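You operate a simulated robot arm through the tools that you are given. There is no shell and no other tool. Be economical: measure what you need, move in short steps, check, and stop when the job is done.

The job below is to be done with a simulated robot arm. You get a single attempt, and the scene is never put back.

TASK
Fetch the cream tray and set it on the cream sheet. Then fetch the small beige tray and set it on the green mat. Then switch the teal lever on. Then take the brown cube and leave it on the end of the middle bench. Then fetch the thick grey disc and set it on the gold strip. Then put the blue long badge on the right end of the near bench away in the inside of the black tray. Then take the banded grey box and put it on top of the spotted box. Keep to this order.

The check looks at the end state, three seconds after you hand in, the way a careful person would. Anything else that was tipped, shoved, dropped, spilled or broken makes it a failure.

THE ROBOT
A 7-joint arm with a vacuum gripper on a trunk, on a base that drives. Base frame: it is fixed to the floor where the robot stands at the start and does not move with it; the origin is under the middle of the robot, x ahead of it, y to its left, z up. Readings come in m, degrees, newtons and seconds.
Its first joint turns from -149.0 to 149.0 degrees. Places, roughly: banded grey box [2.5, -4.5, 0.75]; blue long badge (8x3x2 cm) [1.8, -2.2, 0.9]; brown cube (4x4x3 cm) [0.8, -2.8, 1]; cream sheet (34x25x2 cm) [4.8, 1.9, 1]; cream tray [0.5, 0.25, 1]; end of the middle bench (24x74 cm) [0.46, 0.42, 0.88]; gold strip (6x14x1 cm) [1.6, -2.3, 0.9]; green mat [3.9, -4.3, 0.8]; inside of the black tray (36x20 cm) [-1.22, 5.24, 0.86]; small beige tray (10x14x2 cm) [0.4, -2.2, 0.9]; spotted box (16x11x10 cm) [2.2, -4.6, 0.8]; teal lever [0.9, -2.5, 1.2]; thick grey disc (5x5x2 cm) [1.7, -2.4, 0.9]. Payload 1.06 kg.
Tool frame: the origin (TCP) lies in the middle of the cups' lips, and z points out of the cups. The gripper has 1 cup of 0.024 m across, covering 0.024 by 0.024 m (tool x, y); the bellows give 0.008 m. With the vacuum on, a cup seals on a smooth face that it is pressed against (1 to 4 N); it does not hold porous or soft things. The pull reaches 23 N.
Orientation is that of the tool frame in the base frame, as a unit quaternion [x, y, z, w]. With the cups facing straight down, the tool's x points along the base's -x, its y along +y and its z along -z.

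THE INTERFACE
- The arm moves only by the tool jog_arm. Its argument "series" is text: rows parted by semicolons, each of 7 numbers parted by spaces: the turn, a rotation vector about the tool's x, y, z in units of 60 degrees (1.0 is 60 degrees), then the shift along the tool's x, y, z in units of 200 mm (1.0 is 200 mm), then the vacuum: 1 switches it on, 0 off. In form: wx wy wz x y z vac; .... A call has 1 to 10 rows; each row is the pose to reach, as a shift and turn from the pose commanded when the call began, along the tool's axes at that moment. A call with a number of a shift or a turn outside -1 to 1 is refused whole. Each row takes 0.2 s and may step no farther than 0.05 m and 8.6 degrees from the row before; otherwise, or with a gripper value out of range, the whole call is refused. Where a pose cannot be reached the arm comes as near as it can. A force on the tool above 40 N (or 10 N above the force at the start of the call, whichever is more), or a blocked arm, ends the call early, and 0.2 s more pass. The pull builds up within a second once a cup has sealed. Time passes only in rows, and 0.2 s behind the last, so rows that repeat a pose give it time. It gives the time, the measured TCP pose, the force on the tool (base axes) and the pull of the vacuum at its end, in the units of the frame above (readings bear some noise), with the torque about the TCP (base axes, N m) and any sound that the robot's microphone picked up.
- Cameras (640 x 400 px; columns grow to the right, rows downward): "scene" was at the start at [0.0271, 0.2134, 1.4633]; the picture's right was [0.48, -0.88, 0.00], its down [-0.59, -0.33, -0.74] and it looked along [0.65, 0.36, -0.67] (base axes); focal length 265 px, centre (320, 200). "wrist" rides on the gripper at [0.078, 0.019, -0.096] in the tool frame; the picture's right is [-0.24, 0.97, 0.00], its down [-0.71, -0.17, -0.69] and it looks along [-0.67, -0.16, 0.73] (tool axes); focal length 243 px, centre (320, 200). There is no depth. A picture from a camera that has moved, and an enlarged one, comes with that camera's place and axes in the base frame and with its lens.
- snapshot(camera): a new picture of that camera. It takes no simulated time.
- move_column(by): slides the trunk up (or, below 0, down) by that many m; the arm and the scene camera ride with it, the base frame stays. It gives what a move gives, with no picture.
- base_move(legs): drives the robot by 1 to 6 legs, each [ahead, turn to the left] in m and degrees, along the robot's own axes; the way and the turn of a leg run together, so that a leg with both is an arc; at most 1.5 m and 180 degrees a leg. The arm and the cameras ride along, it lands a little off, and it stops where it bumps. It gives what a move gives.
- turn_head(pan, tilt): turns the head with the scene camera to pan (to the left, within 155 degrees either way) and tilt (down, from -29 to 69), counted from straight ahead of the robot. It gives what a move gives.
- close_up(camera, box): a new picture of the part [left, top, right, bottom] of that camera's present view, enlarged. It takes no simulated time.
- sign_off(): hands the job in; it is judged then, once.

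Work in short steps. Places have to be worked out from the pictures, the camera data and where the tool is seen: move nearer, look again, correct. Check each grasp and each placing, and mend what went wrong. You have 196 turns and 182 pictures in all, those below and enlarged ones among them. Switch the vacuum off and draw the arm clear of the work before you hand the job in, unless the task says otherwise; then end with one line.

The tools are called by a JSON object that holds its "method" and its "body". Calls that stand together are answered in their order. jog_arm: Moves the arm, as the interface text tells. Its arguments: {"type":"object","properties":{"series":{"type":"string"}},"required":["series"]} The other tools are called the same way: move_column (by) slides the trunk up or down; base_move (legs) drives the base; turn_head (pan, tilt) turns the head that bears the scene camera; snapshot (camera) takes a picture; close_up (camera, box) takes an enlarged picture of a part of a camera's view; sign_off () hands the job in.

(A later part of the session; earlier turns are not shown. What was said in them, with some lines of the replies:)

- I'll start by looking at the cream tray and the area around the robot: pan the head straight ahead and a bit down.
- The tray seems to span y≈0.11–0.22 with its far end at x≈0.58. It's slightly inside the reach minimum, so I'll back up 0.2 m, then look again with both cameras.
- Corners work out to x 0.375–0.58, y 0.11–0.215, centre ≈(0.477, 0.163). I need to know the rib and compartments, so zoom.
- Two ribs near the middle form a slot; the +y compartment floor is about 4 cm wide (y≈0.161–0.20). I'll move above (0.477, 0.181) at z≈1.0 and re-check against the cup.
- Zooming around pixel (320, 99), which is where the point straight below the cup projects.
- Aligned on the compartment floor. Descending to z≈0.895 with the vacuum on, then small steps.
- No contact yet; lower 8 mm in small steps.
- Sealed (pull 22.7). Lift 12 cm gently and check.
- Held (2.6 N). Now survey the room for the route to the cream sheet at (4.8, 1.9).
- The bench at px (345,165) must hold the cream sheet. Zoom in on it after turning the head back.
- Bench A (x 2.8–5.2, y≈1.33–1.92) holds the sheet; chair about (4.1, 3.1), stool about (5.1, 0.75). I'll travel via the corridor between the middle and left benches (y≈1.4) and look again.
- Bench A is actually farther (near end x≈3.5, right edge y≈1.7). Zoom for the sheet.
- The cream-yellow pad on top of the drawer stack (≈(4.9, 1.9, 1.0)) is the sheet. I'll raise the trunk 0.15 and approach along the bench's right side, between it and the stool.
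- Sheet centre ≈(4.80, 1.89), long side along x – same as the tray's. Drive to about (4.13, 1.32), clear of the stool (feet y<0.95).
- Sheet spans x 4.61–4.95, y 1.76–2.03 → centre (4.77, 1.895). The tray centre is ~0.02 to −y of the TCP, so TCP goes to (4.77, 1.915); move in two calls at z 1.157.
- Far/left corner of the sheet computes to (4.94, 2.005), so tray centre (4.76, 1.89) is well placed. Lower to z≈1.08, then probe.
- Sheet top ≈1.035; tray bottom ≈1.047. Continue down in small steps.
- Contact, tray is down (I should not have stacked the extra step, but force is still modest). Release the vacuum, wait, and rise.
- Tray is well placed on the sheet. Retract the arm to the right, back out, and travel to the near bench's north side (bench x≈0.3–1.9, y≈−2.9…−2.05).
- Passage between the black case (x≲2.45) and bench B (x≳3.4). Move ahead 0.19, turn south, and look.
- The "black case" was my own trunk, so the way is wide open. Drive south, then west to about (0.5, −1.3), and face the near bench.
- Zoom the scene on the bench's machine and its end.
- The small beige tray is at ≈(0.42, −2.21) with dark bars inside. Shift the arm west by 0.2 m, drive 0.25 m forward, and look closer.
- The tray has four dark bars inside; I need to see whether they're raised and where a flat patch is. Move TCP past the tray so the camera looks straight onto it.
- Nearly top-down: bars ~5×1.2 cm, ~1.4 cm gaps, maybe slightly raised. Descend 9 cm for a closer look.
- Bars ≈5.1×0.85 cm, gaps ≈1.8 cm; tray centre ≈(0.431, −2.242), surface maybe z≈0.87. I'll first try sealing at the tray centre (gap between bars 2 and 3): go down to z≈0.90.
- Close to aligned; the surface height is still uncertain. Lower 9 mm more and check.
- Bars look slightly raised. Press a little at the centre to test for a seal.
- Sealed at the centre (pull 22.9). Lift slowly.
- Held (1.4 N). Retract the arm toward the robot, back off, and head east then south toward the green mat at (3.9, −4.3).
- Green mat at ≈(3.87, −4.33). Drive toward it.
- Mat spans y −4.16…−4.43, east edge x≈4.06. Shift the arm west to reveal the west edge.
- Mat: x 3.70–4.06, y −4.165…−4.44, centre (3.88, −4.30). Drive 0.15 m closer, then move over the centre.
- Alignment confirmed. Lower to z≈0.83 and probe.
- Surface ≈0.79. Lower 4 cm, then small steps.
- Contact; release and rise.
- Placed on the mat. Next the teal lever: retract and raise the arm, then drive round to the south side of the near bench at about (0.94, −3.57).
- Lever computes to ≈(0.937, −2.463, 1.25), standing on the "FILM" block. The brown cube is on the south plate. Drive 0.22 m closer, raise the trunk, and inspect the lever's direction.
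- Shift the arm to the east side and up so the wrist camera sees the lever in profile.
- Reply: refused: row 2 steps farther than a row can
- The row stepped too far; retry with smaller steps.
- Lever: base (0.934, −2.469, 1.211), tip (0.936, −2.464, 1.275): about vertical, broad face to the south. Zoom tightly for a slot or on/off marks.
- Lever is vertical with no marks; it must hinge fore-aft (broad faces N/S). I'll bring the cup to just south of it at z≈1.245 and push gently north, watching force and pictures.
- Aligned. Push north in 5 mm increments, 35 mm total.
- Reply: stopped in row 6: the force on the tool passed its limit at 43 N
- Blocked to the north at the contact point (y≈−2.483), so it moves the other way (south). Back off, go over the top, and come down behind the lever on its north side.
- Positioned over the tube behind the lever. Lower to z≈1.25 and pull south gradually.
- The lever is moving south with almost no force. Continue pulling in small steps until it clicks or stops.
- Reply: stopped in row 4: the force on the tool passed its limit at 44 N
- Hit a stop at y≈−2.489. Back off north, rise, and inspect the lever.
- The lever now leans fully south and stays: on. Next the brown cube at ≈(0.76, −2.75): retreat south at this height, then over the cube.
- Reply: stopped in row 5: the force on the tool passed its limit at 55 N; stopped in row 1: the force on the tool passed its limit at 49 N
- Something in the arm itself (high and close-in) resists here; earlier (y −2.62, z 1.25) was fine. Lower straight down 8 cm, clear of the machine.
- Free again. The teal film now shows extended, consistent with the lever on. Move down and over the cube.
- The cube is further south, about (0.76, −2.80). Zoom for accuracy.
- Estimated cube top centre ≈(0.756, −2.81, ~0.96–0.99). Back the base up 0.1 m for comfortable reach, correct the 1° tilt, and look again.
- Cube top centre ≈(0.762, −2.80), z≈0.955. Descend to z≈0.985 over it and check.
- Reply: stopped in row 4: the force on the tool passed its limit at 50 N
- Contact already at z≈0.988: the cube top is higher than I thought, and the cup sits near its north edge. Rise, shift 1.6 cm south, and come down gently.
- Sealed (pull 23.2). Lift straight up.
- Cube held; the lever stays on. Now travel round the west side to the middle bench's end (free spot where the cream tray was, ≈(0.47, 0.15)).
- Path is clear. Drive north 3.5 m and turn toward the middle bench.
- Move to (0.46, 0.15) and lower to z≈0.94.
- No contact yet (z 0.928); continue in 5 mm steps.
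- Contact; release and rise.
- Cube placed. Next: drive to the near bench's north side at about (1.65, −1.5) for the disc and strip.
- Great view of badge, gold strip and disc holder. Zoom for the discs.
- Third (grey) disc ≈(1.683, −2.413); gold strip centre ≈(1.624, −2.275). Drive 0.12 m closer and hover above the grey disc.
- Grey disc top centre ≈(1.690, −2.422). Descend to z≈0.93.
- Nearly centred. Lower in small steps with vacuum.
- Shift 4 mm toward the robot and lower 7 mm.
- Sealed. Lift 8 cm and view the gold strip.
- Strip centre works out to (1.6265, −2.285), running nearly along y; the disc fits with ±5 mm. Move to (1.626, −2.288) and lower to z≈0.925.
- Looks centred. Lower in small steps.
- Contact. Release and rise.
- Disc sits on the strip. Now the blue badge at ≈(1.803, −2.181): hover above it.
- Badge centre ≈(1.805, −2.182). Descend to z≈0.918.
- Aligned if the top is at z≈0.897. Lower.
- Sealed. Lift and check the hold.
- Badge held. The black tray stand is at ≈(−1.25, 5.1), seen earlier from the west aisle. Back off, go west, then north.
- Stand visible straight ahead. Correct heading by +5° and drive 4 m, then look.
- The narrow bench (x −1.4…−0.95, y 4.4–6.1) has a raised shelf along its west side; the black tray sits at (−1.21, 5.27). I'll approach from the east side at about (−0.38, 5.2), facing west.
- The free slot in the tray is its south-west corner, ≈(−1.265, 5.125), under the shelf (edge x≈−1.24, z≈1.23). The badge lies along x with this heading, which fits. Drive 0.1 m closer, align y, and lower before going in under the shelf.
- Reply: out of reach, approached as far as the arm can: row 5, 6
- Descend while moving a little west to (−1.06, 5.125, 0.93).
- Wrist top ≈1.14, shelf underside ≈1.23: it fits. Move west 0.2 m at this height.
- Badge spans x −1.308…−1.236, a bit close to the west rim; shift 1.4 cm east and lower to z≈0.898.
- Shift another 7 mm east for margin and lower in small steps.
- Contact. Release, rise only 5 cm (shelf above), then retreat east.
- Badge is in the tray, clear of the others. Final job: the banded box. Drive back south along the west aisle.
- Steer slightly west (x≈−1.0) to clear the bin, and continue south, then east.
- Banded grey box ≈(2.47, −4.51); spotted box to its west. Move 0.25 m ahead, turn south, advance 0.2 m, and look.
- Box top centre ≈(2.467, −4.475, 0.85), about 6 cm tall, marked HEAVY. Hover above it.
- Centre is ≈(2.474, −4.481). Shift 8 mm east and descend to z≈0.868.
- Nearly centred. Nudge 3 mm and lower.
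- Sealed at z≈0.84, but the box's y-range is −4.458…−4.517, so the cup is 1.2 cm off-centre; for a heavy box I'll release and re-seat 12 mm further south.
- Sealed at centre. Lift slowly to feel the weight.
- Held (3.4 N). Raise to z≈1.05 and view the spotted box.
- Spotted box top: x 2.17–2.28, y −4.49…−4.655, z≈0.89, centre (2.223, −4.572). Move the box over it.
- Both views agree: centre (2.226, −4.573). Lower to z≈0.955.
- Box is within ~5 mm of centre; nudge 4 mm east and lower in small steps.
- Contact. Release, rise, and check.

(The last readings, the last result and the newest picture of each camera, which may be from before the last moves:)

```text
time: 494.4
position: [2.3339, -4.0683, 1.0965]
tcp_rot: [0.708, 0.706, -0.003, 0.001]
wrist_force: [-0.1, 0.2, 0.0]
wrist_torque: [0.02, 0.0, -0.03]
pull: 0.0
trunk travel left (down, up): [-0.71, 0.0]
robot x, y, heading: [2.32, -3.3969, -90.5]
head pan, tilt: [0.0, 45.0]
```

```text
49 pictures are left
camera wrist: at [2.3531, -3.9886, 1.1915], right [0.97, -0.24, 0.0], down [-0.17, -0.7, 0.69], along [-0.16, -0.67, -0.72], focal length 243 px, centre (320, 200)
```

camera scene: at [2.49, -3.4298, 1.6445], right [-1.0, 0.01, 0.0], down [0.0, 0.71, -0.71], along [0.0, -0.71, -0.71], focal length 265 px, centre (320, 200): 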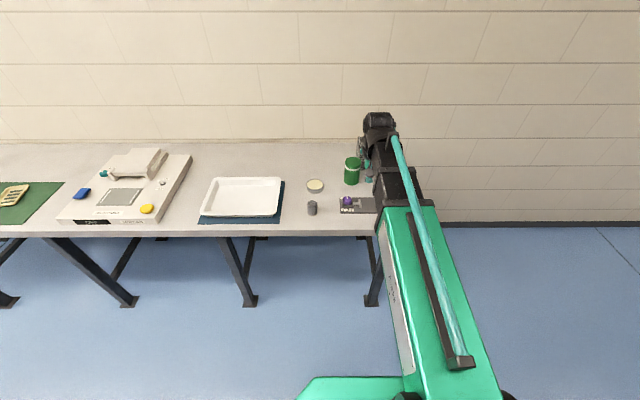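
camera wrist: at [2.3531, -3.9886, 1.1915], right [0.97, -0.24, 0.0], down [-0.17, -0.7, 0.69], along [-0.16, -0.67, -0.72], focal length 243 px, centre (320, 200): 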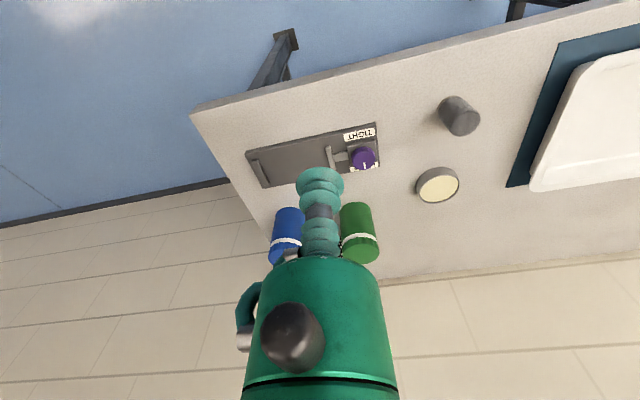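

Move the arm aside to view the spotted box, and zoom on the little lever plate to be sure it wasn't disturbed.

{"method": "jog_arm", "body": {"series": "0 0 0 0 0.2 0 0;0 0 0 0 0.4 0 0;0 0 0 0 0.6 0 0;0 0 0 0 0.8 0 0;0 0 0 0 1 0 0"}}

{"method": "close_up", "body": {"camera": "wrist", "box": [0, 80, 400, 300]}}

{"method": "close_up", "body": {"camera": "scene", "box": [290, 130, 440, 230]}}

```text
time: 495.6
position: [2.5317, -4.0701, 1.0942]
tcp_rot: [0.708, 0.706, -0.004, 0.002]
wrist_force: [0.3, 0.4, -0.1]
wrist_torque: [-0.01, 0.02, 0.03]
pull: 0.0
trunk travel left (down, up): [-0.71, 0.0]
robot x, y, heading: [2.3208, -3.395, -90.2]
head pan, tilt: [0.0, 45.0]
```

```text
1.60 times, centred on (200, 190) of wrist
camera zoom: at [2.5521, -3.9904, 1.1898], right [0.97, -0.24, 0.0], down [-0.17, -0.7, 0.69], along [-0.16, -0.67, -0.72], focal length 388 px, centre (512, 216)
```

zoom: 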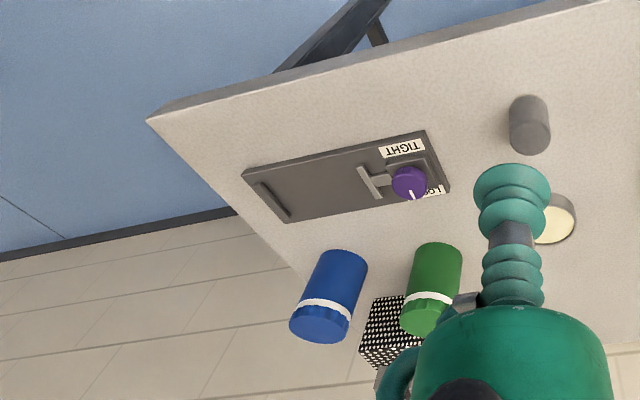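

```text
4.00 times, centred on (365, 180) of scene
camera zoom: at [2.4906, -3.4309, 1.6444], right [-1.0, 0.01, 0.0], down [0.0, 0.71, -0.71], along [0.0, -0.71, -0.71], focal length 1060 px, centre (140, 280)
```

zoom: 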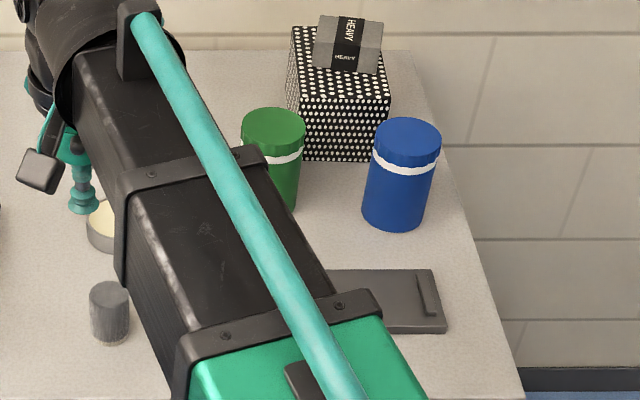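

The banded box rests fully on the spotted box. The lever plate beside it has both its LOOSE and TIGHT labels in view and shows no sign of having been touched. The vacuum is off and the arm is clear, so I'm handing in.

{"method": "sign_off", "body": {}}

```text
The job is handed in.
```

I did all seven steps in the order you gave and handed the job in; I don't have the check's result. The teal lever carried no on/off marks. I took "on" as the only way it would move, towards the south side of the machine; the film unrolled there and the lever stayed over.
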